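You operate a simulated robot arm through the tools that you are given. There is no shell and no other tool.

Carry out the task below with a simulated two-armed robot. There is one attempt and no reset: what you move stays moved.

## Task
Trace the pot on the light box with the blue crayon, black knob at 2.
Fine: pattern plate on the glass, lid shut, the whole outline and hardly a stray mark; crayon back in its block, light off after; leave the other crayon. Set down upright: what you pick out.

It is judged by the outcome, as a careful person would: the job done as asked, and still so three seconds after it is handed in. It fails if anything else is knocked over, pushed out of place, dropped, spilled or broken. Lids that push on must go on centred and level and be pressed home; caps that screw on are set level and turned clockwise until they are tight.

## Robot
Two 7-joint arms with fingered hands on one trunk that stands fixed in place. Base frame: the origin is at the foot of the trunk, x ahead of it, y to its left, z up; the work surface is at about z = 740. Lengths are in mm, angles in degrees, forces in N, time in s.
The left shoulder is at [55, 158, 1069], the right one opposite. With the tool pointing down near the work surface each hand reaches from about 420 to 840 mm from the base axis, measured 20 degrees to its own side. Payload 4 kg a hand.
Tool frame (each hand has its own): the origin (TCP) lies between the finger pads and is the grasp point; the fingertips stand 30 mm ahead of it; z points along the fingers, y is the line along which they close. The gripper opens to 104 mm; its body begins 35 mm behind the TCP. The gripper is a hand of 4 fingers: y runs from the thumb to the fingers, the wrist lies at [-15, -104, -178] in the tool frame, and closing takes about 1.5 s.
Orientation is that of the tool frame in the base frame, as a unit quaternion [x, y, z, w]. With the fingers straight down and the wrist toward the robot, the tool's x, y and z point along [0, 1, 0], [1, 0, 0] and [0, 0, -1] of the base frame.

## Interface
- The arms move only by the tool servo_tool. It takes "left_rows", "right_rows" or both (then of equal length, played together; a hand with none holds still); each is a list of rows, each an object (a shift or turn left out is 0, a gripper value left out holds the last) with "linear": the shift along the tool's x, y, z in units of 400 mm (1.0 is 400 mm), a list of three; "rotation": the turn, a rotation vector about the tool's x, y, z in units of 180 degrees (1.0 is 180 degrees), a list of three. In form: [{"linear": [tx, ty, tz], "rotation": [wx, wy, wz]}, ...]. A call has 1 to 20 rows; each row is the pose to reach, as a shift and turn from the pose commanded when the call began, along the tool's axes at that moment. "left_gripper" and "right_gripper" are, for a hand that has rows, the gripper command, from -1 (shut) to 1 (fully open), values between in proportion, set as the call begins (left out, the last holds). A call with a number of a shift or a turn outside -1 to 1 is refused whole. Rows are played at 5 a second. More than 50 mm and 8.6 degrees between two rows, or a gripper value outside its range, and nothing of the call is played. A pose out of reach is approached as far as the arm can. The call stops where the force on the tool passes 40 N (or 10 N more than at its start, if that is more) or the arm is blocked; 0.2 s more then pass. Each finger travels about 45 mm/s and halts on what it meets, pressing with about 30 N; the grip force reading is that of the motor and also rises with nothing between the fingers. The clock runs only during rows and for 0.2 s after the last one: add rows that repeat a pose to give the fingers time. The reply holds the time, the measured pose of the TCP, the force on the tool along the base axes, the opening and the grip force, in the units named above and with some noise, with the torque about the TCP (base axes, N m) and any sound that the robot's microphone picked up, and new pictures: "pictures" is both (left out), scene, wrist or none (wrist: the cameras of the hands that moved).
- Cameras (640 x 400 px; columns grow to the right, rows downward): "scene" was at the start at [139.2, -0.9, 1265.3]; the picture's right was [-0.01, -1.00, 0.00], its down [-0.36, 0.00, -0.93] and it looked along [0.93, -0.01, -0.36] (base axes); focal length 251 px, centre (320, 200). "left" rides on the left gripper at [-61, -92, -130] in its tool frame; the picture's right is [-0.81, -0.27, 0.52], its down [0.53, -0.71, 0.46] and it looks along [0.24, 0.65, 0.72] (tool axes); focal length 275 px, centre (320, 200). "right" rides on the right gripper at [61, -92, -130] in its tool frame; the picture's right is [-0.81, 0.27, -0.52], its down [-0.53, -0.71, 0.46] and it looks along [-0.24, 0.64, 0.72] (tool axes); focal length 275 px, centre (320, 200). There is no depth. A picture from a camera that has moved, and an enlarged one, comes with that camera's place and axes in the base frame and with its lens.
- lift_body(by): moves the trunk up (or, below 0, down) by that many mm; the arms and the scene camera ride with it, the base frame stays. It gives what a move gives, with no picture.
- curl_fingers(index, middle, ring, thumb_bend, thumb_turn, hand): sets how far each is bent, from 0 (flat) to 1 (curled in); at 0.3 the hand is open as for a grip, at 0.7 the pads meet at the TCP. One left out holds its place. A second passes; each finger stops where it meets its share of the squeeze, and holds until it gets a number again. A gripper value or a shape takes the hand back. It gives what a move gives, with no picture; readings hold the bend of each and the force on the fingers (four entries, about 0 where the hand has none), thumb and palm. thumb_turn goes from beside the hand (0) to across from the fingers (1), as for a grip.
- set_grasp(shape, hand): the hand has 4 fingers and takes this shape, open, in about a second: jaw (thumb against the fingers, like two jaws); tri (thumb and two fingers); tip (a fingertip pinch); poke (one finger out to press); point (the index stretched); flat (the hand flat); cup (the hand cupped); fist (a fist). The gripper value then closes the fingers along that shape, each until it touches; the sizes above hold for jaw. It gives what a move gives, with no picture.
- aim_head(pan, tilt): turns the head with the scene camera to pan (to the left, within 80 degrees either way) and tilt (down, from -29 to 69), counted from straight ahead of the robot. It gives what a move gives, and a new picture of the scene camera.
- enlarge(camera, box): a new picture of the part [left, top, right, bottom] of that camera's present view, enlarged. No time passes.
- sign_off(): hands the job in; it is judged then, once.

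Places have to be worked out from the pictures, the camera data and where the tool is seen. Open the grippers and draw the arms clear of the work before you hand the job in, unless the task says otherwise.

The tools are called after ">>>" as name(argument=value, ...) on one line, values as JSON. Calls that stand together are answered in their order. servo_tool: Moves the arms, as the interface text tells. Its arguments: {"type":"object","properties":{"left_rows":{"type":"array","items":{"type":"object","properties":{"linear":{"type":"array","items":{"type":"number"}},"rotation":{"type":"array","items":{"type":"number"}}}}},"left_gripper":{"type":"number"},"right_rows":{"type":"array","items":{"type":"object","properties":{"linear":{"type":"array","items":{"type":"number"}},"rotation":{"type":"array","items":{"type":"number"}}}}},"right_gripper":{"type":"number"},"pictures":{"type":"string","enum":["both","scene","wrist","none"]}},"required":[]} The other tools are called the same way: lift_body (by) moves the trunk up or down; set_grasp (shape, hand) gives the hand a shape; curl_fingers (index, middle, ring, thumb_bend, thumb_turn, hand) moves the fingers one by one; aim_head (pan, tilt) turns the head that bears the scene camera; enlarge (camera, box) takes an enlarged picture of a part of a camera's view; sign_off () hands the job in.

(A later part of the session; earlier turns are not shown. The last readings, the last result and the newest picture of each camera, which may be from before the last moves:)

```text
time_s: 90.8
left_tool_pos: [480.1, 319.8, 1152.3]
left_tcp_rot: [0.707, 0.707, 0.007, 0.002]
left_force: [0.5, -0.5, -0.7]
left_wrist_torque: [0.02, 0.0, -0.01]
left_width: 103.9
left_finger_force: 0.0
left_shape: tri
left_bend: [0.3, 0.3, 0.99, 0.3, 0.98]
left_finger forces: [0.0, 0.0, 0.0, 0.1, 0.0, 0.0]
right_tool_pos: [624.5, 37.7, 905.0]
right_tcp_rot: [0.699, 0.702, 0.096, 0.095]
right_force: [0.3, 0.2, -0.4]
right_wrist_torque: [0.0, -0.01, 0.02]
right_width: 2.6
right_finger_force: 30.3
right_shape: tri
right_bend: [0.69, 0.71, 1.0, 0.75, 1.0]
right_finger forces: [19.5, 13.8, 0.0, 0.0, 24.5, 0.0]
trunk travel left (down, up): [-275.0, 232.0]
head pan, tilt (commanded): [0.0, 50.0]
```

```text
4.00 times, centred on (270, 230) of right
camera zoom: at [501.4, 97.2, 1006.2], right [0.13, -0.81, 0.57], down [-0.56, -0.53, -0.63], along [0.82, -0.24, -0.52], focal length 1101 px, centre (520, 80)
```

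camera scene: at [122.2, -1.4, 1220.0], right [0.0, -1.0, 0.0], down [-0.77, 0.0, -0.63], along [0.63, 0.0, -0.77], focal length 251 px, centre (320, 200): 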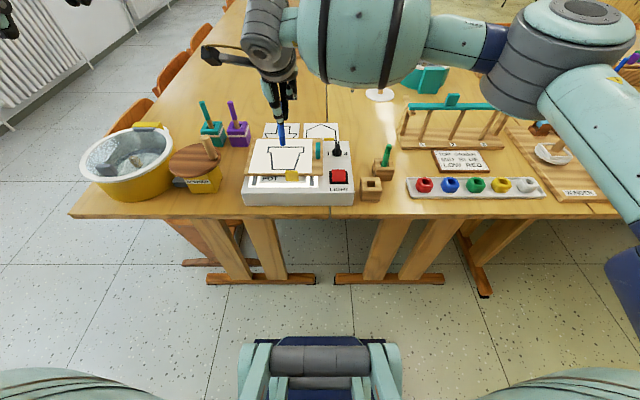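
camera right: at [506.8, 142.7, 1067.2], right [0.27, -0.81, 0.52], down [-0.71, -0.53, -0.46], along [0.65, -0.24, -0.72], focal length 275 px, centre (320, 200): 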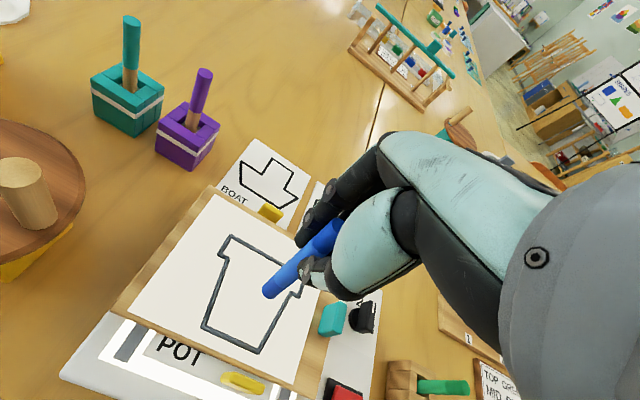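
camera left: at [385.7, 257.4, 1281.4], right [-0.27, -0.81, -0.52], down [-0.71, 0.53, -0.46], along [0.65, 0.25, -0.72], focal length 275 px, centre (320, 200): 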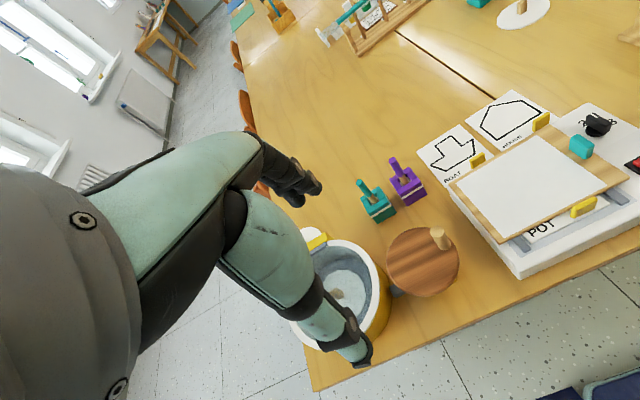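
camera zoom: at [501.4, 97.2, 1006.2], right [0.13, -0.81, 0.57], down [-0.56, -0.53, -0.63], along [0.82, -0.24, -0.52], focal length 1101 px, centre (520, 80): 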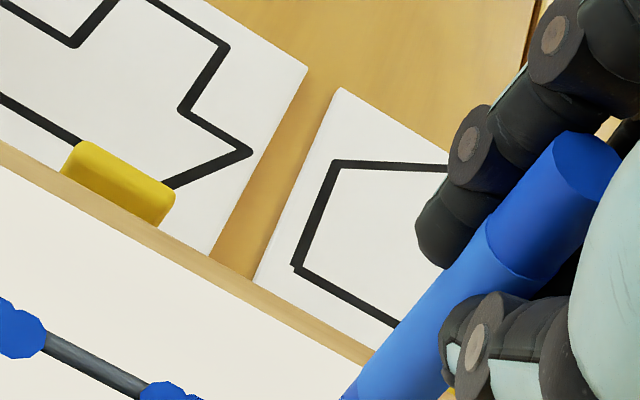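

A stray dot landed just right of the corner; I must be gentler. The tip is now at [10.7, -4.4, -79] from the TCP. I go back to fill the gap in the top edge (y 94 to 72), touching down lightly inside it.

>>> servo_tool(right_rows=[{"linear": [0.07, 0, 0]}, {"linear": [0.145, 0, 0]}, {"linear": [0.145, -0.005, 0.018]}, {"linear": [0.145, -0.009, 0.032]}, {"linear": [0.145, -0.0105, 0.0373]}, {"linear": [0.145, -0.0105, 0.0373]}], pictures="none")

>>> enlarge(camera="scene", box=[265, 130, 305, 170])

```text
time_s: 92.2
left_tool_pos: [479.1, 320.8, 1152.2]
left_tcp_rot: [0.707, 0.707, 0.007, 0.002]
left_force: [0.4, -0.1, -0.6]
left_wrist_torque: [-0.01, -0.04, 0.0]
left_width: 103.8
left_finger_force: 0.0
left_shape: tri
left_bend: [0.3, 0.3, 0.99, 0.3, 0.98]
left_finger forces: [0.0, 0.0, 0.0, 0.0, 0.0, 0.1]
right_tool_pos: [624.8, 95.5, 890.0]
right_tcp_rot: [0.699, 0.702, 0.096, 0.096]
right_force: [0.2, -0.9, -1.3]
right_wrist_torque: [-0.01, 0.02, 0.0]
right_width: 2.8
right_finger_force: 29.8
right_shape: tri
right_bend: [0.69, 0.71, 1.0, 0.75, 1.0]
right_finger forces: [19.5, 0.0, 0.0, 0.1, 24.6, 0.0]
trunk travel left (down, up): [-275.0, 232.0]
head pan, tilt (commanded): [0.0, 50.0]
```

```text
10.00 times, centred on (285, 150) of scene
camera zoom: at [122.5, 0.0, 1220.0], right [0.0, -1.0, 0.0], down [-0.77, 0.0, -0.63], along [0.63, 0.0, -0.77], focal length 2512 px, centre (670, 700)
```

zoom: 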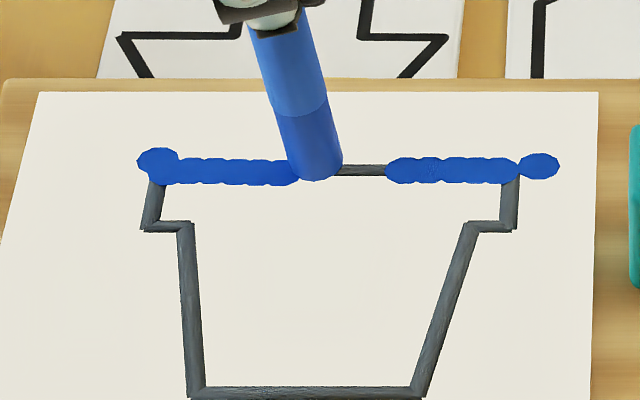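

The middle finger has lost contact and the crayon is pivoting in the grip, so I'd better put it back in its block and re-grasp properly. First I lift and re-measure its pose in the hand.

>>> servo_tool(right_rows=[{"linear": [0, 0.012, -0.043]}, {"linear": [0, 0.034, -0.12]}, {"linear": [0, 0.034, -0.12]}], pictures="none")

>>> enlarge(camera="scene", box=[260, 100, 310, 150])

>>> enlarge(camera="right", box=[220, 170, 380, 310])

```text
time_s: 93.0
left_tool_pos: [479.8, 320.9, 1151.1]
left_tcp_rot: [0.707, 0.707, 0.006, 0.001]
left_force: [-0.5, -0.3, -0.3]
left_wrist_torque: [0.03, -0.01, -0.01]
left_width: 103.8
left_finger_force: 0.1
left_shape: tri
left_bend: [0.3, 0.3, 0.99, 0.3, 0.98]
left_finger forces: [0.0, 0.1, 0.0, 0.1, 0.0, 0.0]
right_tool_pos: [626.1, 97.3, 940.0]
right_tcp_rot: [0.699, 0.702, 0.096, 0.096]
right_force: [0.3, -0.1, -0.1]
right_wrist_torque: [0.01, -0.01, -0.01]
right_width: 2.7
right_finger_force: 29.6
right_shape: tri
right_bend: [0.69, 0.71, 1.0, 0.75, 1.0]
right_finger forces: [19.5, 0.1, 0.1, 0.0, 24.5, 0.0]
trunk travel left (down, up): [-275.0, 232.0]
head pan, tilt (commanded): [0.0, 50.0]
```

```text
8.00 times, centred on (285, 125) of scene
camera zoom: at [122.9, -0.2, 1219.9], right [0.0, -1.0, 0.0], down [-0.78, 0.0, -0.63], along [0.63, 0.0, -0.78], focal length 2010 px, centre (600, 800)
```

zoom: 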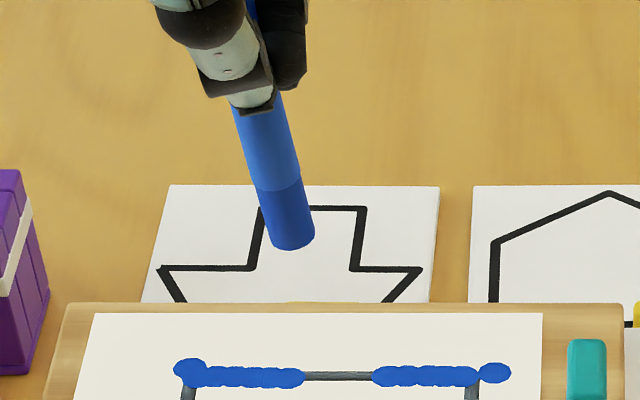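

```text
2.86 times, centred on (300, 240) of right
camera zoom: at [502.9, 156.4, 1041.9], right [0.13, -0.81, 0.57], down [-0.56, -0.53, -0.63], along [0.82, -0.24, -0.52], focal length 786 px, centre (377, 86)
```

zoom: 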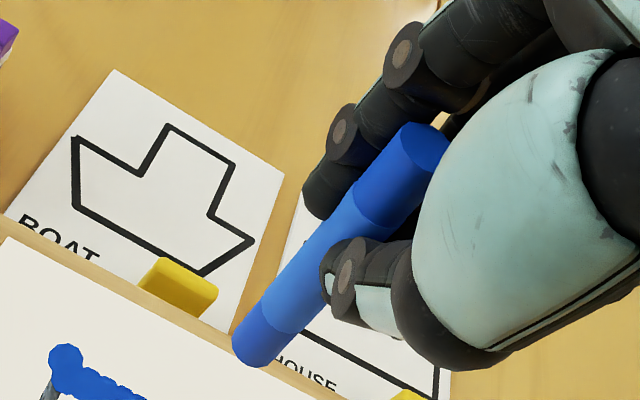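

The crayon is now within ~4° of vertical. I zoom in on the empty block to locate its slot exactly.

>>> enlarge(camera="scene", box=[352, 168, 392, 208])

>>> enlarge(camera="right", box=[300, 240, 460, 400])

```text
10.00 times, centred on (372, 188) of scene
camera zoom: at [122.9, -0.2, 1219.9], right [0.0, -1.0, 0.0], down [-0.78, 0.0, -0.63], along [0.63, 0.0, -0.78], focal length 2512 px, centre (-200, 320)
```

zoom: 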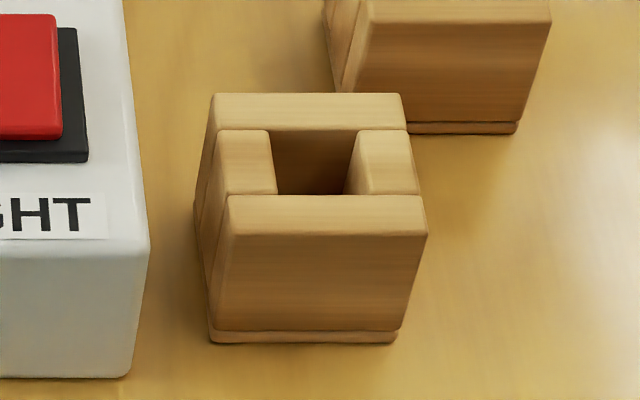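

```text
2.50 times, centred on (380, 320) of right
camera zoom: at [502.9, 156.4, 1041.9], right [0.13, -0.81, 0.57], down [-0.56, -0.53, -0.63], along [0.82, -0.24, -0.52], focal length 688 px, centre (170, -100)
```

zoom: 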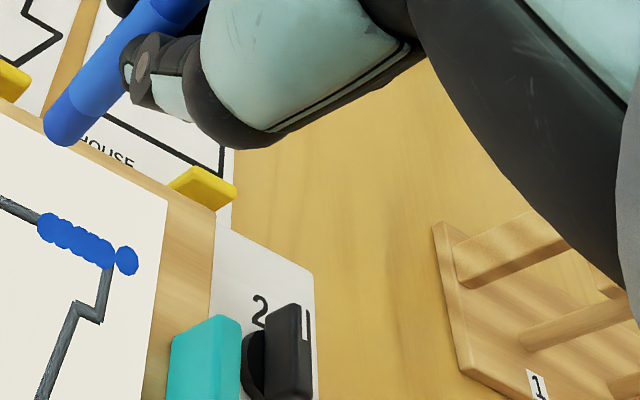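

The slot centre is about [531.7, -124], opening 21 mm, block top z ≈ 780. I carry the crayon over it and hover with the tip ~30 mm above.

>>> servo_tool(right_rows=[{"linear": [-0.09, -0.0425, -0.012]}, {"linear": [-0.18, -0.085, -0.0239]}, {"linear": [-0.27, -0.1275, -0.0359]}, {"linear": [-0.36, -0.17, -0.0478]}, {"linear": [-0.45, -0.2125, -0.0598]}, {"linear": [-0.54, -0.255, -0.0717]}, {"linear": [-0.54, -0.272, -0.0115]}, {"linear": [-0.54, -0.2888, 0.0487]}, {"linear": [-0.54, -0.2888, 0.0487]}], pictures="none")

>>> enlarge(camera="scene", box=[347, 158, 397, 208])

>>> enlarge(camera="right", box=[190, 220, 310, 340])

```text
time_s: 95.0
left_tool_pos: [479.4, 320.3, 1151.3]
left_tcp_rot: [0.707, 0.707, 0.006, 0.002]
left_force: [-0.9, -1.1, -0.7]
left_wrist_torque: [-0.02, 0.0, 0.01]
left_width: 103.8
left_finger_force: 0.0
left_shape: tri
left_bend: [0.3, 0.3, 0.99, 0.3, 0.98]
left_finger forces: [0.0, 0.0, 0.1, 0.0, 0.0, 0.0]
right_tool_pos: [517.0, -121.7, 889.9]
right_tcp_rot: [0.699, 0.702, 0.095, 0.096]
right_force: [-0.5, 0.4, 0.0]
right_wrist_torque: [-0.01, -0.01, 0.0]
right_width: 2.6
right_finger_force: 30.5
right_shape: tri
right_bend: [0.69, 0.71, 1.0, 0.75, 1.0]
right_finger forces: [19.5, 0.0, 0.0, 0.0, 24.6, 0.0]
trunk travel left (down, up): [-275.0, 232.0]
head pan, tilt (commanded): [0.0, 50.0]
```

```text
8.00 times, centred on (372, 183) of scene
camera zoom: at [122.0, 0.2, 1220.1], right [0.0, -1.0, 0.0], down [-0.77, 0.0, -0.63], along [0.63, 0.0, -0.77], focal length 2010 px, centre (-96, 336)
```

zoom: 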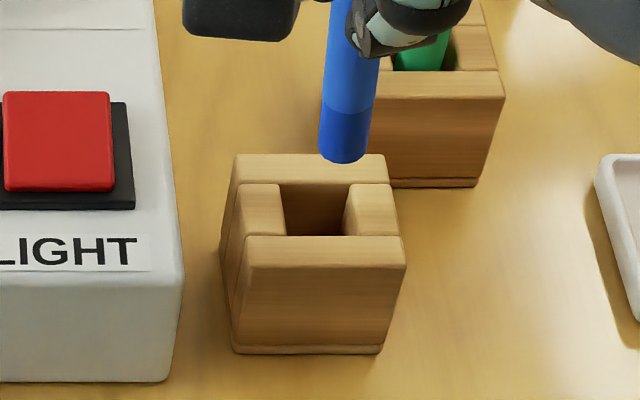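

```text
3.33 times, centred on (250, 280) of right
camera zoom: at [393.9, -61.5, 992.1], right [0.13, -0.81, 0.57], down [-0.56, -0.53, -0.63], along [0.82, -0.24, -0.52], focal length 918 px, centre (553, -67)
```

zoom: 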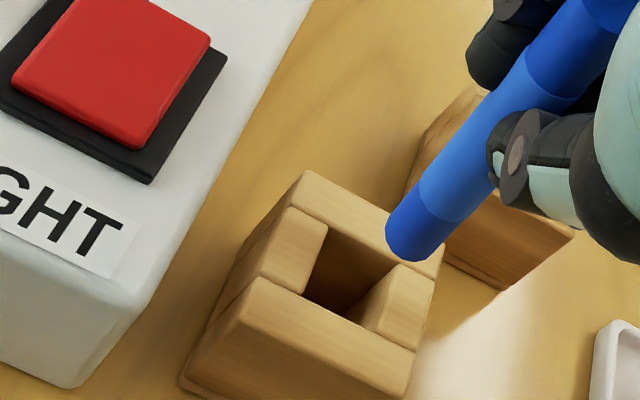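

Tip and slot are nearly aligned; I nudge (+2, +2) mm and lower to ~8 mm above the block for a finer check.

>>> servo_tool(right_rows=[{"linear": [0.003, 0.001, 0.02]}, {"linear": [0.0055, -0.01, 0.0543]}, {"linear": [0.0055, -0.01, 0.0543]}], pictures="none")

>>> enlarge(camera="scene", box=[352, 168, 392, 208])

>>> enlarge(camera="right", box=[190, 220, 310, 340])

```text
time_s: 95.8
left_tool_pos: [478.0, 319.9, 1151.9]
left_tcp_rot: [0.707, 0.707, 0.007, 0.001]
left_force: [-0.2, 0.4, -0.3]
left_wrist_torque: [-0.04, -0.02, -0.01]
left_width: 103.5
left_finger_force: 0.1
left_shape: tri
left_bend: [0.3, 0.3, 0.99, 0.3, 0.98]
left_finger forces: [0.0, 0.0, 0.0, 0.0, 0.0, 0.0]
right_tool_pos: [519.0, -117.7, 868.0]
right_tcp_rot: [0.7, 0.701, 0.096, 0.096]
right_force: [0.5, 0.7, -0.1]
right_wrist_torque: [0.0, -0.03, 0.01]
right_width: 2.6
right_finger_force: 29.6
right_shape: tri
right_bend: [0.69, 0.71, 1.0, 0.75, 1.0]
right_finger forces: [19.6, 0.0, 0.0, 0.0, 24.7, 0.0]
trunk travel left (down, up): [-275.0, 232.0]
head pan, tilt (commanded): [0.0, 50.0]
```

```text
10.00 times, centred on (372, 188) of scene
camera zoom: at [122.2, -0.1, 1220.0], right [0.0, -1.0, 0.0], down [-0.77, 0.0, -0.63], along [0.63, 0.0, -0.77], focal length 2512 px, centre (-200, 320)
```

zoom: 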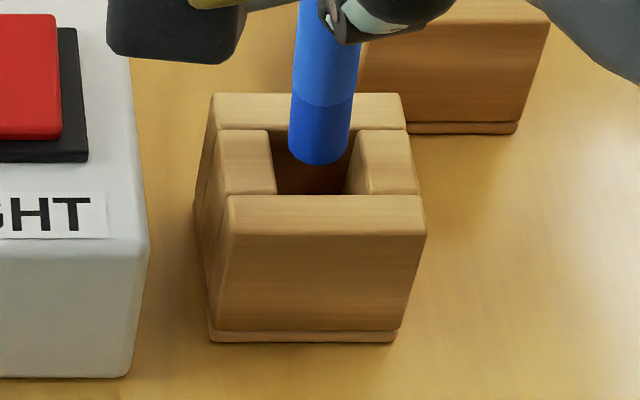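

```text
3.33 times, centred on (250, 280) of right
camera zoom: at [396.6, -58.8, 969.1], right [0.13, -0.81, 0.57], down [-0.56, -0.53, -0.63], along [0.82, -0.24, -0.52], focal length 918 px, centre (553, -67)
```

zoom: 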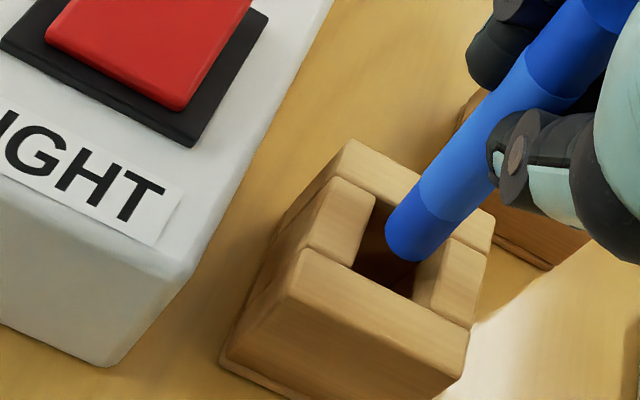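

It looks centred over the slot. I lower gradually, watching force and picture.

>>> servo_tool(right_rows=[{"linear": [0, 0.0003, 0.0108]}, {"linear": [0, -0.0024, 0.0205]}, {"linear": [0, -0.0024, 0.0205]}], pictures="none")

>>> enlarge(camera="scene", box=[352, 168, 392, 208])

>>> enlarge(camera="right", box=[200, 220, 300, 320])

```text
time_s: 96.7
left_tool_pos: [477.5, 320.5, 1153.0]
left_tcp_rot: [0.707, 0.707, 0.006, 0.002]
left_force: [0.6, 0.6, -0.2]
left_wrist_torque: [0.04, -0.03, -0.02]
left_width: 103.6
left_finger_force: 0.0
left_shape: tri
left_bend: [0.3, 0.3, 0.99, 0.3, 0.98]
left_finger forces: [0.1, 0.0, 0.1, 0.1, 0.0, 0.0]
right_tool_pos: [520.8, -115.5, 861.1]
right_tcp_rot: [0.699, 0.702, 0.1, 0.098]
right_force: [-3.7, 1.3, 18.8]
right_wrist_torque: [0.06, -0.04, 0.02]
right_width: 4.0
right_finger_force: 29.8
right_shape: tri
right_bend: [0.68, 0.71, 1.0, 0.76, 1.0]
right_finger forces: [20.1, 0.0, 0.0, 0.0, 29.8, 0.0]
trunk travel left (down, up): [-275.0, 232.0]
head pan, tilt (commanded): [0.0, 50.0]
```

```text
10.00 times, centred on (372, 188) of scene
camera zoom: at [120.0, 0.5, 1220.4], right [0.0, -1.0, 0.0], down [-0.77, 0.0, -0.63], along [0.63, 0.0, -0.77], focal length 2512 px, centre (-200, 320)
```

zoom: 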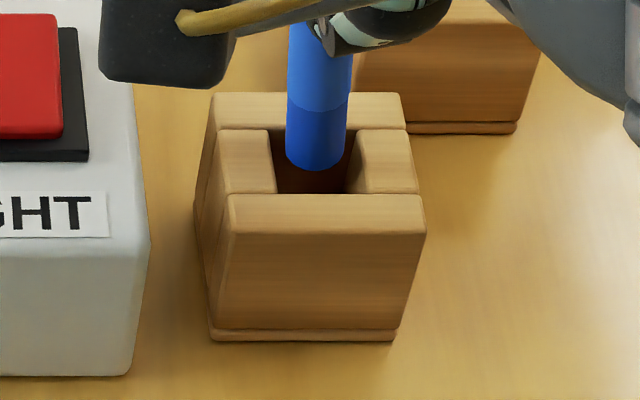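

```text
4.00 times, centred on (250, 270) of right
camera zoom: at [396.8, -57.9, 963.3], right [0.13, -0.81, 0.57], down [-0.56, -0.53, -0.64], along [0.82, -0.24, -0.52], focal length 1101 px, centre (600, -80)
```

zoom: 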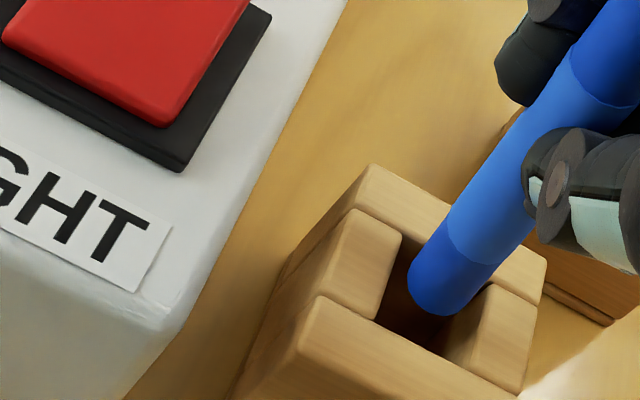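

18.8 N upward: the crayon's rim sits on the rear edge of the slot. I raise, shift 3 mm toward me and 0.8 mm left, and lower again gently.

>>> servo_tool(right_rows=[{"linear": [0, 0.0034, -0.012]}, {"linear": [0.002, -0.0038, -0.014]}, {"linear": [0.002, -0.0065, -0.0045]}, {"linear": [0.002, -0.0065, -0.0045]}], pictures="none")

>>> enlarge(camera="scene", box=[352, 168, 392, 208])

>>> enlarge(camera="right", box=[200, 220, 300, 320])

```text
time_s: 97.7
left_tool_pos: [479.3, 318.7, 1151.3]
left_tcp_rot: [0.707, 0.707, 0.006, 0.002]
left_force: [0.7, 0.2, 0.9]
left_wrist_torque: [0.01, 0.04, 0.0]
left_width: 103.9
left_finger_force: 0.2
left_shape: tri
left_bend: [0.3, 0.3, 0.99, 0.3, 0.98]
left_finger forces: [0.1, 0.1, 0.0, 0.0, 0.1, 0.0]
right_tool_pos: [518.7, -117.3, 858.4]
right_tcp_rot: [0.7, 0.701, 0.096, 0.096]
right_force: [-0.1, 0.8, -0.1]
right_wrist_torque: [-0.03, -0.01, 0.0]
right_width: 3.4
right_finger_force: 30.5
right_shape: tri
right_bend: [0.68, 0.71, 1.0, 0.76, 1.0]
right_finger forces: [20.0, 0.0, 0.1, 0.0, 25.9, 0.0]
trunk travel left (down, up): [-275.0, 232.0]
head pan, tilt (commanded): [0.0, 50.0]
```

```text
10.00 times, centred on (372, 188) of scene
camera zoom: at [122.3, -0.1, 1220.0], right [0.0, -1.0, 0.0], down [-0.77, 0.0, -0.63], along [0.63, 0.0, -0.77], focal length 2512 px, centre (-200, 320)
```

zoom: 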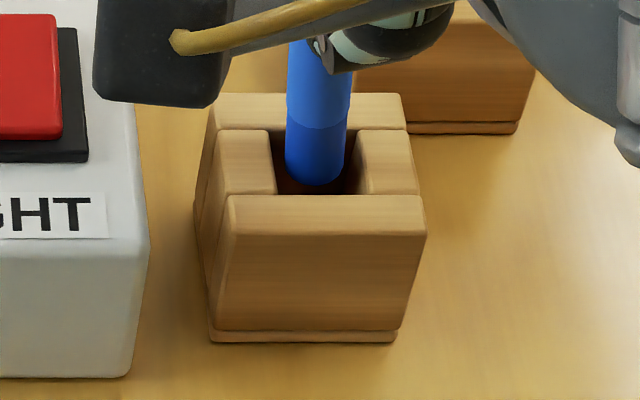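

```text
4.00 times, centred on (250, 270) of right
camera zoom: at [396.1, -57.5, 960.9], right [0.13, -0.81, 0.57], down [-0.56, -0.53, -0.63], along [0.82, -0.24, -0.52], focal length 1101 px, centre (600, -80)
```

zoom: 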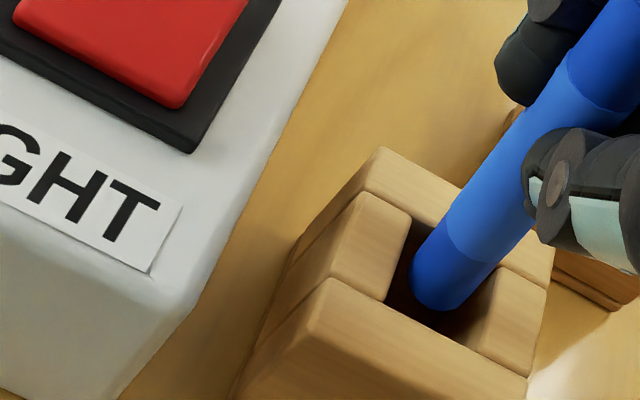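

No contact now and lower than before; the tip is entering the slot. I continue down in small steps.

>>> servo_tool(right_rows=[{"linear": [0, -0.0017, 0.006]}, {"linear": [0, -0.0034, 0.012]}, {"linear": [0, -0.0034, 0.012]}], pictures="none")

>>> enlarge(camera="scene", box=[352, 168, 392, 208])

>>> enlarge(camera="right", box=[200, 220, 300, 320])

```text
time_s: 98.5
left_tool_pos: [479.1, 319.1, 1151.5]
left_tcp_rot: [0.707, 0.707, 0.007, 0.002]
left_force: [0.4, 0.0, -0.1]
left_wrist_torque: [-0.04, 0.01, 0.0]
left_width: 103.6
left_finger_force: 0.0
left_shape: tri
left_bend: [0.3, 0.3, 0.99, 0.3, 0.98]
left_finger forces: [0.1, 0.0, 0.1, 0.0, 0.1, 0.0]
right_tool_pos: [520.5, -115.8, 854.2]
right_tcp_rot: [0.7, 0.701, 0.096, 0.095]
right_force: [0.5, -0.4, -1.1]
right_wrist_torque: [0.0, 0.02, -0.02]
right_width: 3.5
right_finger_force: 29.8
right_shape: tri
right_bend: [0.68, 0.71, 1.0, 0.76, 1.0]
right_finger forces: [19.9, 0.0, 0.1, 0.1, 25.8, 0.0]
trunk travel left (down, up): [-275.0, 232.0]
head pan, tilt (commanded): [0.0, 50.0]
```

```text
10.00 times, centred on (372, 188) of scene
camera zoom: at [122.3, -0.1, 1220.0], right [0.0, -1.0, 0.0], down [-0.77, 0.0, -0.63], along [0.63, 0.0, -0.77], focal length 2512 px, centre (-200, 320)
```

zoom: 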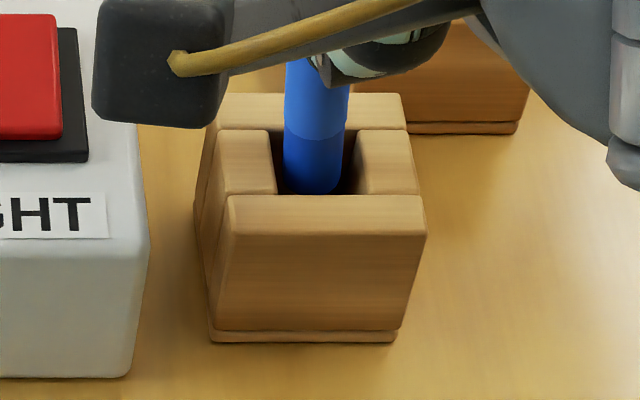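

```text
4.00 times, centred on (250, 270) of right
camera zoom: at [396.3, -57.7, 956.7], right [0.13, -0.81, 0.57], down [-0.56, -0.53, -0.63], along [0.82, -0.24, -0.52], focal length 1101 px, centre (600, -80)
```

zoom: 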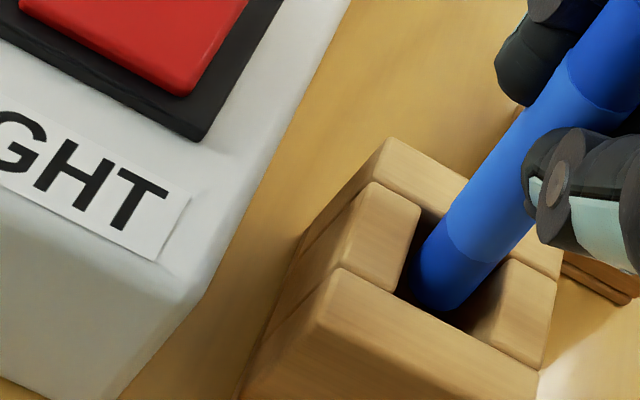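

The tip is inside the slot. I lower another 24 mm slowly.

>>> servo_tool(right_rows=[{"linear": [0, -0.0027, 0.0096]}, {"linear": [0, -0.0054, 0.0193]}, {"linear": [0, -0.0081, 0.0289]}, {"linear": [0, -0.0108, 0.0385]}, {"linear": [0, -0.0135, 0.0481]}, {"linear": [0, -0.0162, 0.0578]}], pictures="none")

>>> enlarge(camera="scene", box=[342, 148, 402, 208])

>>> enlarge(camera="right", box=[190, 180, 330, 320])

```text
time_s: 99.8
left_tool_pos: [480.1, 320.2, 1152.2]
left_tcp_rot: [0.707, 0.707, 0.007, 0.002]
left_force: [0.6, -0.5, -0.3]
left_wrist_torque: [0.0, -0.03, -0.01]
left_width: 103.4
left_finger_force: 0.0
left_shape: tri
left_bend: [0.3, 0.3, 0.99, 0.3, 0.98]
left_finger forces: [0.1, 0.0, 0.0, 0.0, 0.1, 0.1]
right_tool_pos: [519.3, -118.3, 830.9]
right_tcp_rot: [0.7, 0.701, 0.096, 0.096]
right_force: [0.3, -0.3, -0.5]
right_wrist_torque: [-0.02, 0.03, -0.02]
right_width: 3.2
right_finger_force: 30.1
right_shape: tri
right_bend: [0.68, 0.71, 1.0, 0.76, 1.0]
right_finger forces: [20.0, 0.0, 0.1, 0.0, 26.0, 0.0]
trunk travel left (down, up): [-275.0, 232.0]
head pan, tilt (commanded): [0.0, 50.0]
```

```text
6.67 times, centred on (372, 178) of scene
camera zoom: at [122.4, -0.1, 1220.0], right [0.0, -1.0, 0.0], down [-0.77, 0.0, -0.63], along [0.63, 0.0, -0.77], focal length 1675 px, centre (-27, 347)
```

zoom: 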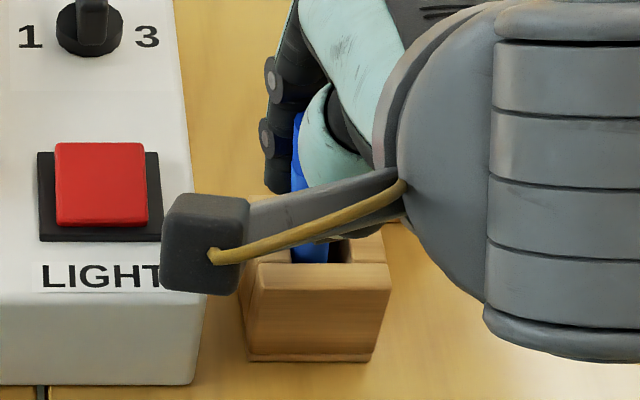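

```text
2.86 times, centred on (260, 250) of right
camera zoom: at [396.1, -58.0, 932.2], right [0.13, -0.81, 0.57], down [-0.56, -0.53, -0.63], along [0.82, -0.24, -0.52], focal length 786 px, centre (491, 57)
```

zoom: 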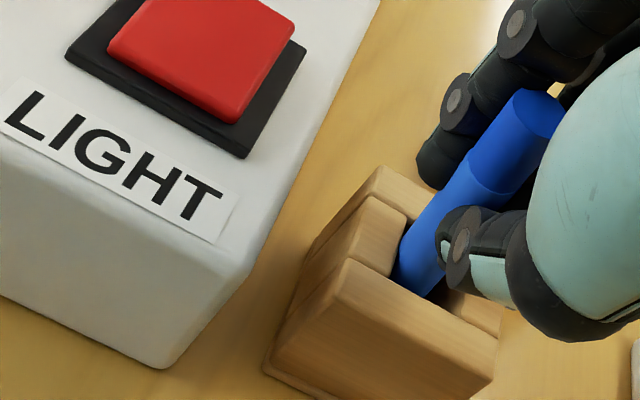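

The crayon is deep in the slot. Before releasing I look closely at how the fingers sit on it.

>>> enlarge(camera="right", box=[250, 150, 370, 270])

>>> enlarge(camera="scene", box=[350, 140, 400, 190])

```text
3.33 times, centred on (310, 210) of right
camera zoom: at [396.1, -58.0, 932.2], right [0.13, -0.81, 0.57], down [-0.56, -0.53, -0.63], along [0.82, -0.24, -0.52], focal length 918 px, centre (353, 167)
```

zoom: 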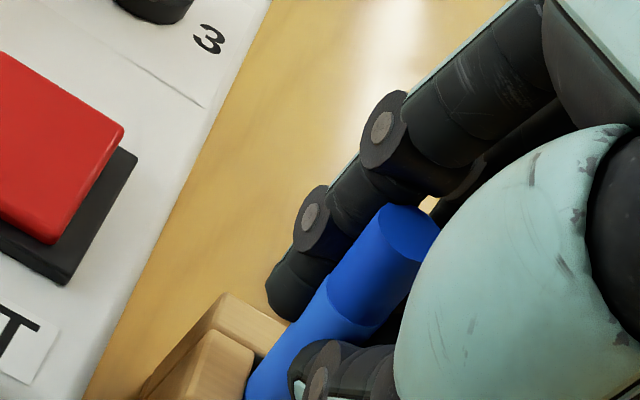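

```text
8.00 times, centred on (375, 165) of scene
camera zoom: at [122.4, -0.1, 1220.0], right [0.0, -1.0, 0.0], down [-0.77, 0.0, -0.63], along [0.63, 0.0, -0.77], focal length 2010 px, centre (-120, 480)
```

zoom: 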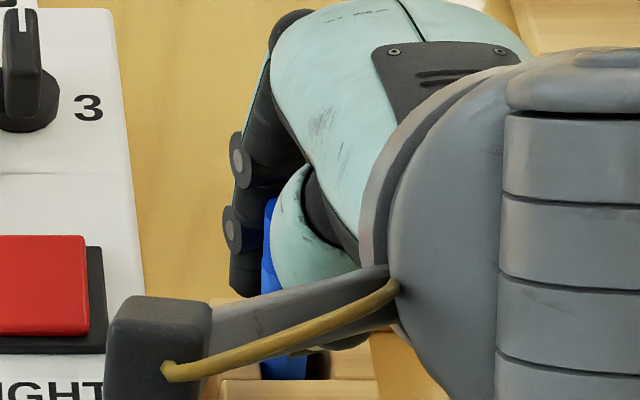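

The middle finger isn't touching. With the crayon safely in its slot, I bend the middle finger further to add a third contact.

>>> curl_fingers(hand="right", middle=0.9)

>>> enlarge(camera="right", box=[250, 150, 370, 270])

```text
time_s: 100.8
left_tool_pos: [478.5, 320.3, 1151.1]
left_tcp_rot: [0.707, 0.707, 0.007, 0.002]
left_force: [-0.2, -0.2, -0.8]
left_wrist_torque: [-0.01, -0.01, 0.02]
left_width: 103.7
left_finger_force: 0.0
left_shape: tri
left_bend: [0.3, 0.3, 0.99, 0.3, 0.98]
left_finger forces: [0.0, 0.1, 0.0, 0.1, 0.0, 0.1]
right_tool_pos: [517.7, -117.3, 831.0]
right_tcp_rot: [0.7, 0.701, 0.096, 0.095]
right_force: [-1.3, -0.6, -1.3]
right_wrist_torque: [-0.04, 0.09, -0.01]
right_width: 5.0
right_finger_force: 27.5
right_shape: fingers
right_bend: [0.68, 0.74, 1.0, 0.76, 1.0]
right_finger forces: [20.3, 0.0, 0.0, 0.0, 35.2, 0.0]
trunk travel left (down, up): [-275.0, 232.0]
head pan, tilt (commanded): [0.0, 50.0]
```

```text
3.33 times, centred on (310, 210) of right
camera zoom: at [395.9, -57.9, 932.3], right [0.13, -0.81, 0.57], down [-0.56, -0.53, -0.63], along [0.82, -0.24, -0.52], focal length 918 px, centre (353, 167)
```

zoom: 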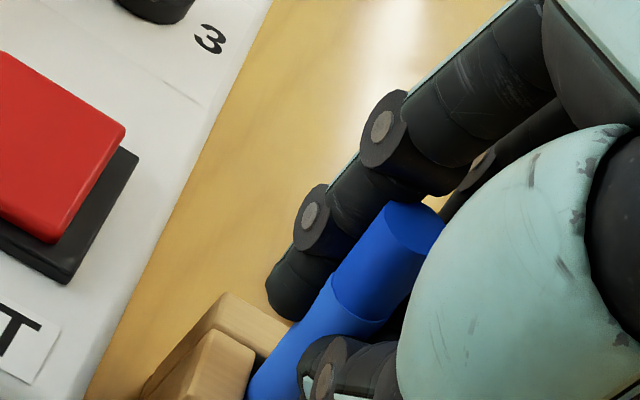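

Thumb and middle pinch each other beside the crayon, so this grip is poor. I lower the crayon onto the slot's floor to release it upright and re-grasp it squarely.

>>> servo_tool(right_rows=[{"linear": [0, -0.0017, 0.006]}, {"linear": [0, -0.0034, 0.012]}, {"linear": [0, -0.0051, 0.018]}, {"linear": [0, -0.0051, 0.018]}], pictures="none")

```text
time_s: 101.8
left_tool_pos: [477.1, 320.2, 1152.0]
left_tcp_rot: [0.707, 0.707, 0.008, 0.002]
left_force: [0.4, 0.2, 0.4]
left_wrist_torque: [-0.01, 0.01, -0.04]
left_width: 103.6
left_finger_force: 0.1
left_shape: tri
left_bend: [0.3, 0.3, 0.99, 0.3, 0.98]
left_finger forces: [0.0, 0.0, 0.0, 0.0, 0.1, 0.0]
right_tool_pos: [518.2, -115.4, 825.5]
right_tcp_rot: [0.699, 0.701, 0.099, 0.098]
right_force: [-3.6, -3.4, 18.4]
right_wrist_torque: [-0.08, 0.06, -0.09]
right_width: 4.8
right_finger_force: 30.3
right_shape: fingers
right_bend: [0.68, 0.74, 1.0, 0.77, 1.0]
right_finger forces: [20.6, 0.0, 0.0, 0.1, 40.0, 0.0]
trunk travel left (down, up): [-275.0, 232.0]
head pan, tilt (commanded): [0.0, 50.0]
```

It stands on the slot floor. I relieve the pressure by 2 mm and open the fingers.

>>> servo_tool(right_rows=[{"linear": [0, 0.0014, -0.005]}, {"linear": [0, 0.0014, -0.005]}], pictures="none")

>>> set_grasp(shape="tri", hand="right")

>>> enlarge(camera="right", box=[190, 150, 350, 310])

>>> enlarge(camera="scene", box=[350, 140, 410, 210])

```text
time_s: 102.5
left_tool_pos: [477.6, 320.5, 1151.6]
left_tcp_rot: [0.707, 0.707, 0.006, 0.002]
left_force: [0.3, -0.2, 0.0]
left_wrist_torque: [-0.04, 0.01, -0.03]
left_width: 103.8
left_finger_force: 0.1
left_shape: tri
left_bend: [0.3, 0.3, 0.99, 0.3, 0.98]
left_finger forces: [0.0, 0.0, 0.1, 0.0, 0.1, 0.0]
right_tool_pos: [517.9, -117.6, 826.4]
right_tcp_rot: [0.7, 0.701, 0.096, 0.097]
right_force: [-1.6, -1.2, 11.1]
right_wrist_torque: [-0.03, -0.05, -0.03]
right_width: 4.8
right_finger_force: 28.3
right_shape: fingers
right_bend: [0.67, 0.74, 1.0, 0.77, 1.0]
right_finger forces: [20.3, 0.0, 0.0, 0.0, 36.1, 0.0]
trunk travel left (down, up): [-275.0, 232.0]
head pan, tilt (commanded): [0.0, 50.0]
```

```text
time_s: 103.3
left_tool_pos: [480.0, 319.8, 1150.2]
left_tcp_rot: [0.708, 0.707, 0.006, 0.001]
left_force: [0.6, -0.2, 0.5]
left_wrist_torque: [0.02, -0.03, -0.01]
left_width: 103.7
left_finger_force: 0.0
left_shape: tri
left_bend: [0.3, 0.3, 0.99, 0.3, 0.98]
left_finger forces: [0.0, 0.1, 0.0, 0.0, 0.0, 0.0]
right_tool_pos: [517.9, -116.5, 826.6]
right_tcp_rot: [0.699, 0.702, 0.096, 0.096]
right_force: [0.6, 0.4, -0.2]
right_wrist_torque: [0.0, 0.0, 0.0]
right_width: 103.5
right_finger_force: 0.1
right_shape: tri
right_bend: [0.3, 0.3, 0.99, 0.3, 0.98]
right_finger forces: [0.0, 0.0, 0.0, 0.0, 0.1, 0.0]
trunk travel left (down, up): [-275.0, 232.0]
head pan, tilt (commanded): [0.0, 50.0]
```

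```text
2.50 times, centred on (270, 230) of right
camera zoom: at [395.7, -57.4, 927.0], right [0.13, -0.81, 0.57], down [-0.56, -0.53, -0.63], along [0.82, -0.24, -0.53], focal length 688 px, centre (445, 125)
```

zoom: 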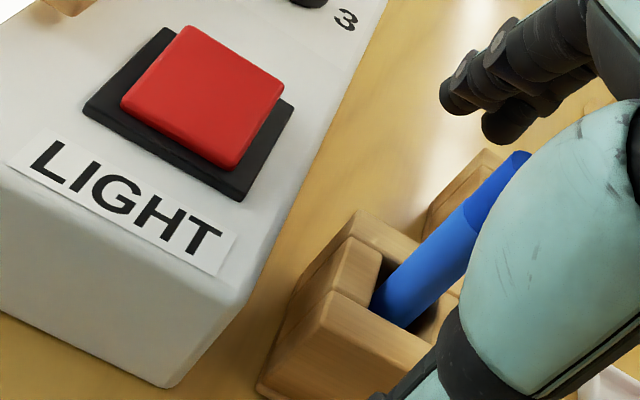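

```text
5.71 times, centred on (380, 175) of scene
camera zoom: at [122.5, -0.1, 1220.0], right [0.0, -1.0, 0.0], down [-0.77, 0.0, -0.63], along [0.63, 0.0, -0.77], focal length 1436 px, centre (-23, 343)
```

zoom: 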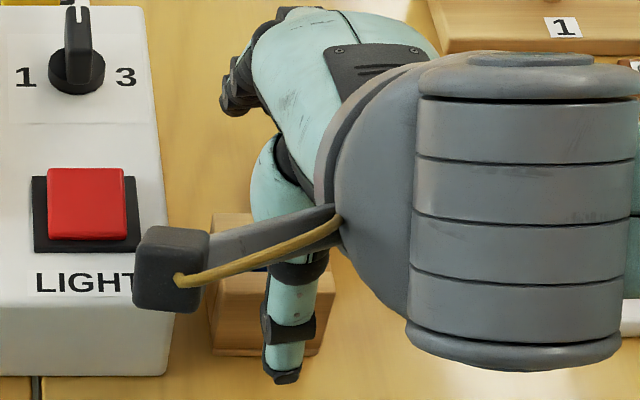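

Released. I raise the hand straight up and bring it back to vertical to inspect the crayon.

>>> servo_tool(right_rows=[{"linear": [0, 0.0136, -0.048]}, {"linear": [0, 0.0338, -0.12]}, {"linear": [0, 0.0473, -0.1685]}, {"linear": [0, 0.0473, -0.1685], "rotation": [0.044, 0, 0]}, {"linear": [0, 0.0473, -0.1685], "rotation": [0.0876, 0, 0]}, {"linear": [0, 0.0473, -0.1685], "rotation": [0.0876, 0, 0]}], pictures="none")

>>> enlarge(camera="right", box=[190, 150, 350, 310])

>>> enlarge(camera="scene", box=[350, 140, 410, 210])

```text
time_s: 104.8
left_tool_pos: [479.5, 321.3, 1150.6]
left_tcp_rot: [0.707, 0.707, 0.007, 0.003]
left_force: [0.4, -0.3, 0.0]
left_wrist_torque: [0.01, -0.02, 0.01]
left_width: 103.6
left_finger_force: 0.0
left_shape: tri
left_bend: [0.3, 0.3, 0.99, 0.3, 0.98]
left_finger forces: [0.1, 0.1, 0.0, 0.1, 0.1, 0.0]
right_tool_pos: [518.7, -116.9, 896.9]
right_tcp_rot: [0.706, 0.709, -0.001, -0.001]
right_force: [-0.1, 0.1, 0.7]
right_wrist_torque: [-0.01, 0.01, -0.02]
right_width: 103.5
right_finger_force: 0.1
right_shape: tri
right_bend: [0.3, 0.3, 0.99, 0.3, 0.98]
right_finger forces: [0.0, 0.0, 0.1, 0.1, 0.0, 0.1]
trunk travel left (down, up): [-275.0, 232.0]
head pan, tilt (commanded): [0.0, 50.0]
```

```text
2.50 times, centred on (270, 230) of right
camera zoom: at [428.0, -57.6, 1027.4], right [0.28, -0.81, 0.52], down [-0.71, -0.53, -0.45], along [0.64, -0.24, -0.73], focal length 688 px, centre (445, 125)
```

zoom: 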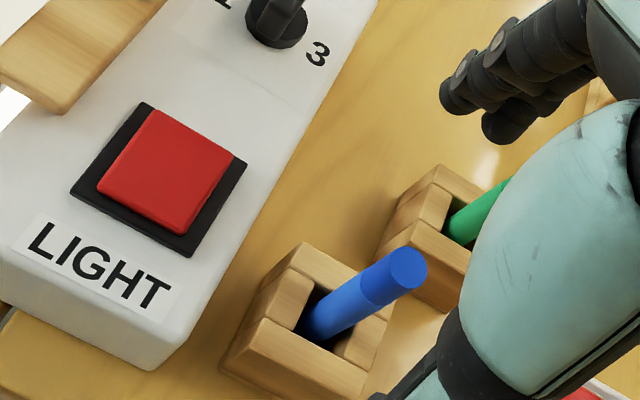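

```text
5.71 times, centred on (380, 175) of scene
camera zoom: at [122.1, -0.3, 1220.0], right [0.0, -1.0, 0.0], down [-0.77, 0.0, -0.63], along [0.63, 0.0, -0.77], focal length 1436 px, centre (-23, 343)
```

zoom: 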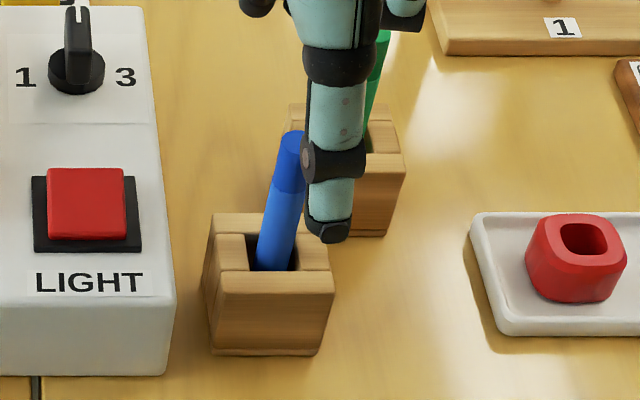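

The crayon stands nearly vertical in its slot (top ≈ [537, -125, 834]). I close the empty hand in the air here to see exactly where thumb, index and middle meet.

>>> servo_tool(right_rows=[{"linear": [0, 0, 0]}, {"linear": [0, 0, 0]}, {"linear": [0, 0, 0]}, {"linear": [0, 0, 0]}, {"linear": [0, 0, 0]}, {"linear": [0, 0, 0]}, {"linear": [0, 0, 0]}, {"linear": [0, 0, 0]}], right_gripper=-1, pictures="none")

>>> enlarge(camera="right", box=[250, 150, 370, 270])

>>> enlarge(camera="scene", box=[355, 125, 405, 175])

```text
time_s: 106.5
left_tool_pos: [479.0, 319.0, 1150.7]
left_tcp_rot: [0.707, 0.707, 0.007, 0.002]
left_force: [-0.1, 0.2, -0.9]
left_wrist_torque: [0.01, -0.02, 0.03]
left_width: 103.5
left_finger_force: 0.0
left_shape: tri
left_bend: [0.3, 0.3, 0.99, 0.3, 0.98]
left_finger forces: [0.1, 0.1, 0.0, 0.1, 0.0, 0.1]
right_tool_pos: [518.7, -116.9, 896.0]
right_tcp_rot: [0.706, 0.708, -0.001, -0.001]
right_force: [-0.2, -0.3, 0.3]
right_wrist_torque: [0.0, 0.0, 0.01]
right_width: 0.1
right_finger_force: 30.1
right_shape: tri
right_bend: [0.7, 0.7, 1.0, 0.46, 1.0]
right_finger forces: [0.1, 0.0, 0.0, 0.1, 0.1, 0.0]
trunk travel left (down, up): [-275.0, 232.0]
head pan, tilt (commanded): [0.0, 50.0]
```

```text
3.33 times, centred on (310, 210) of right
camera zoom: at [428.2, -57.4, 1027.0], right [0.28, -0.81, 0.52], down [-0.71, -0.53, -0.45], along [0.64, -0.24, -0.73], focal length 918 px, centre (353, 167)
```

zoom: 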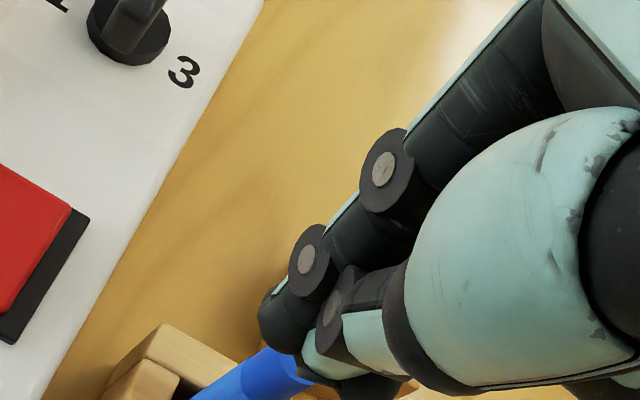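

```text
8.00 times, centred on (380, 150) of scene
camera zoom: at [122.4, -0.1, 1220.0], right [0.0, -1.0, 0.0], down [-0.77, 0.0, -0.63], along [0.63, 0.0, -0.77], focal length 2010 px, centre (-160, 600)
```

zoom: 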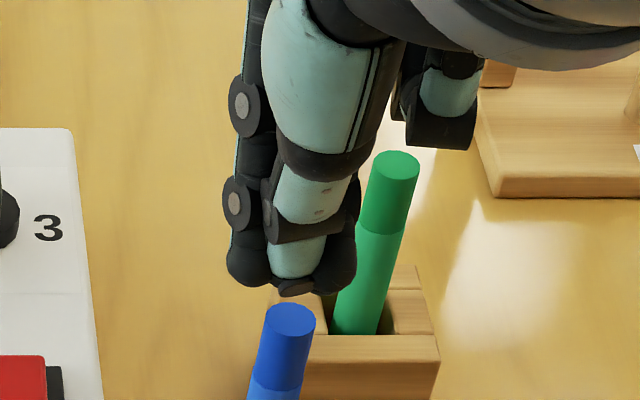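

Closed, thumb sits midway between index (+10 mm) and middle (-12 mm) — a true tripod, so the crayon should sit ~1 mm to the middle's side of the TCP, with the hand parallel to it. I open and hover over it.

>>> set_grasp(shape="tri", hand="right")

>>> servo_tool(right_rows=[{"linear": [-0.01, 0.02, 0]}, {"linear": [-0.019, 0.0395, 0]}, {"linear": [-0.019, 0.0395, 0]}], pictures="none")

>>> enlarge(camera="right", box=[226, 212, 346, 332])

>>> enlarge(camera="scene", box=[350, 140, 410, 210])

```text
time_s: 107.5
left_tool_pos: [478.8, 319.9, 1151.0]
left_tcp_rot: [0.707, 0.707, 0.006, 0.001]
left_force: [-0.8, 1.0, 0.0]
left_wrist_torque: [-0.01, -0.01, -0.01]
left_width: 103.9
left_finger_force: 0.2
left_shape: tri
left_bend: [0.3, 0.3, 0.99, 0.3, 0.98]
left_finger forces: [0.0, 0.1, 0.0, 0.0, 0.1, 0.0]
right_tool_pos: [518.8, -116.3, 895.9]
right_tcp_rot: [0.705, 0.709, -0.001, -0.001]
right_force: [1.2, 0.2, 0.0]
right_wrist_torque: [-0.02, 0.01, 0.01]
right_width: 103.9
right_finger_force: 0.1
right_shape: tri
right_bend: [0.3, 0.3, 0.99, 0.3, 0.98]
right_finger forces: [0.0, 0.1, 0.0, 0.0, 0.0, 0.1]
trunk travel left (down, up): [-275.0, 232.0]
head pan, tilt (commanded): [0.0, 50.0]
```

```text
time_s: 108.2
left_tool_pos: [478.2, 320.5, 1151.5]
left_tcp_rot: [0.708, 0.707, 0.007, 0.002]
left_force: [0.0, 0.2, 0.9]
left_wrist_torque: [-0.01, 0.01, 0.01]
left_width: 103.8
left_finger_force: 0.1
left_shape: tri
left_bend: [0.3, 0.3, 0.99, 0.3, 0.98]
left_finger forces: [0.0, 0.0, 0.0, 0.0, 0.0, 0.1]
right_tool_pos: [534.6, -124.3, 895.8]
right_tcp_rot: [0.707, 0.708, -0.001, 0.0]
right_force: [0.2, 0.0, 0.3]
right_wrist_torque: [0.01, 0.01, 0.02]
right_width: 103.9
right_finger_force: 0.1
right_shape: tri
right_bend: [0.3, 0.3, 0.99, 0.3, 0.98]
right_finger forces: [0.0, 0.0, 0.1, 0.1, 0.0, 0.0]
trunk travel left (down, up): [-275.0, 232.0]
head pan, tilt (commanded): [0.0, 50.0]
```

```text
3.33 times, centred on (286, 272) of right
camera zoom: at [444.4, -64.9, 1027.3], right [0.28, -0.81, 0.52], down [-0.71, -0.53, -0.45], along [0.64, -0.24, -0.73], focal length 918 px, centre (433, -40)
```

zoom: 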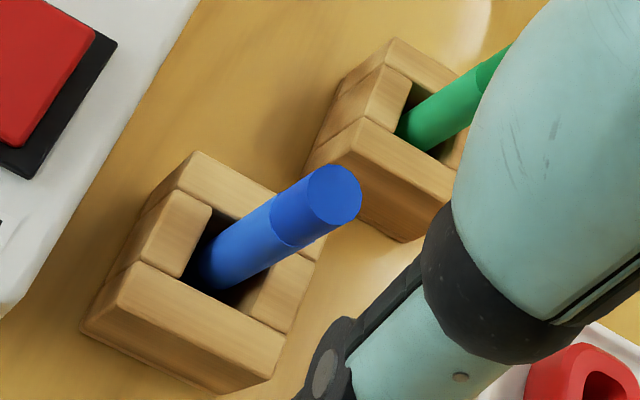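

```text
5.71 times, centred on (380, 175) of scene
camera zoom: at [122.3, 0.0, 1220.0], right [0.0, -1.0, 0.0], down [-0.77, 0.0, -0.63], along [0.63, 0.0, -0.77], focal length 1436 px, centre (-23, 343)
```

zoom: 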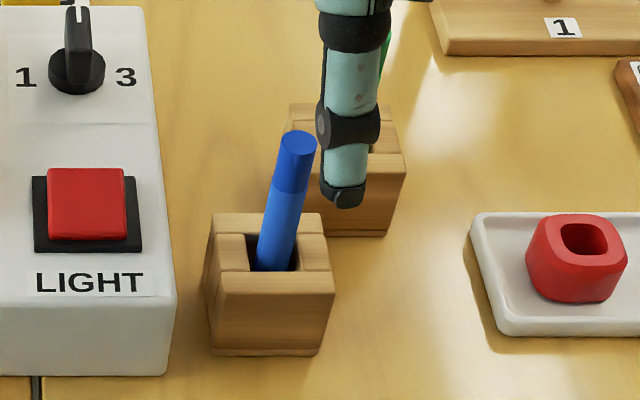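

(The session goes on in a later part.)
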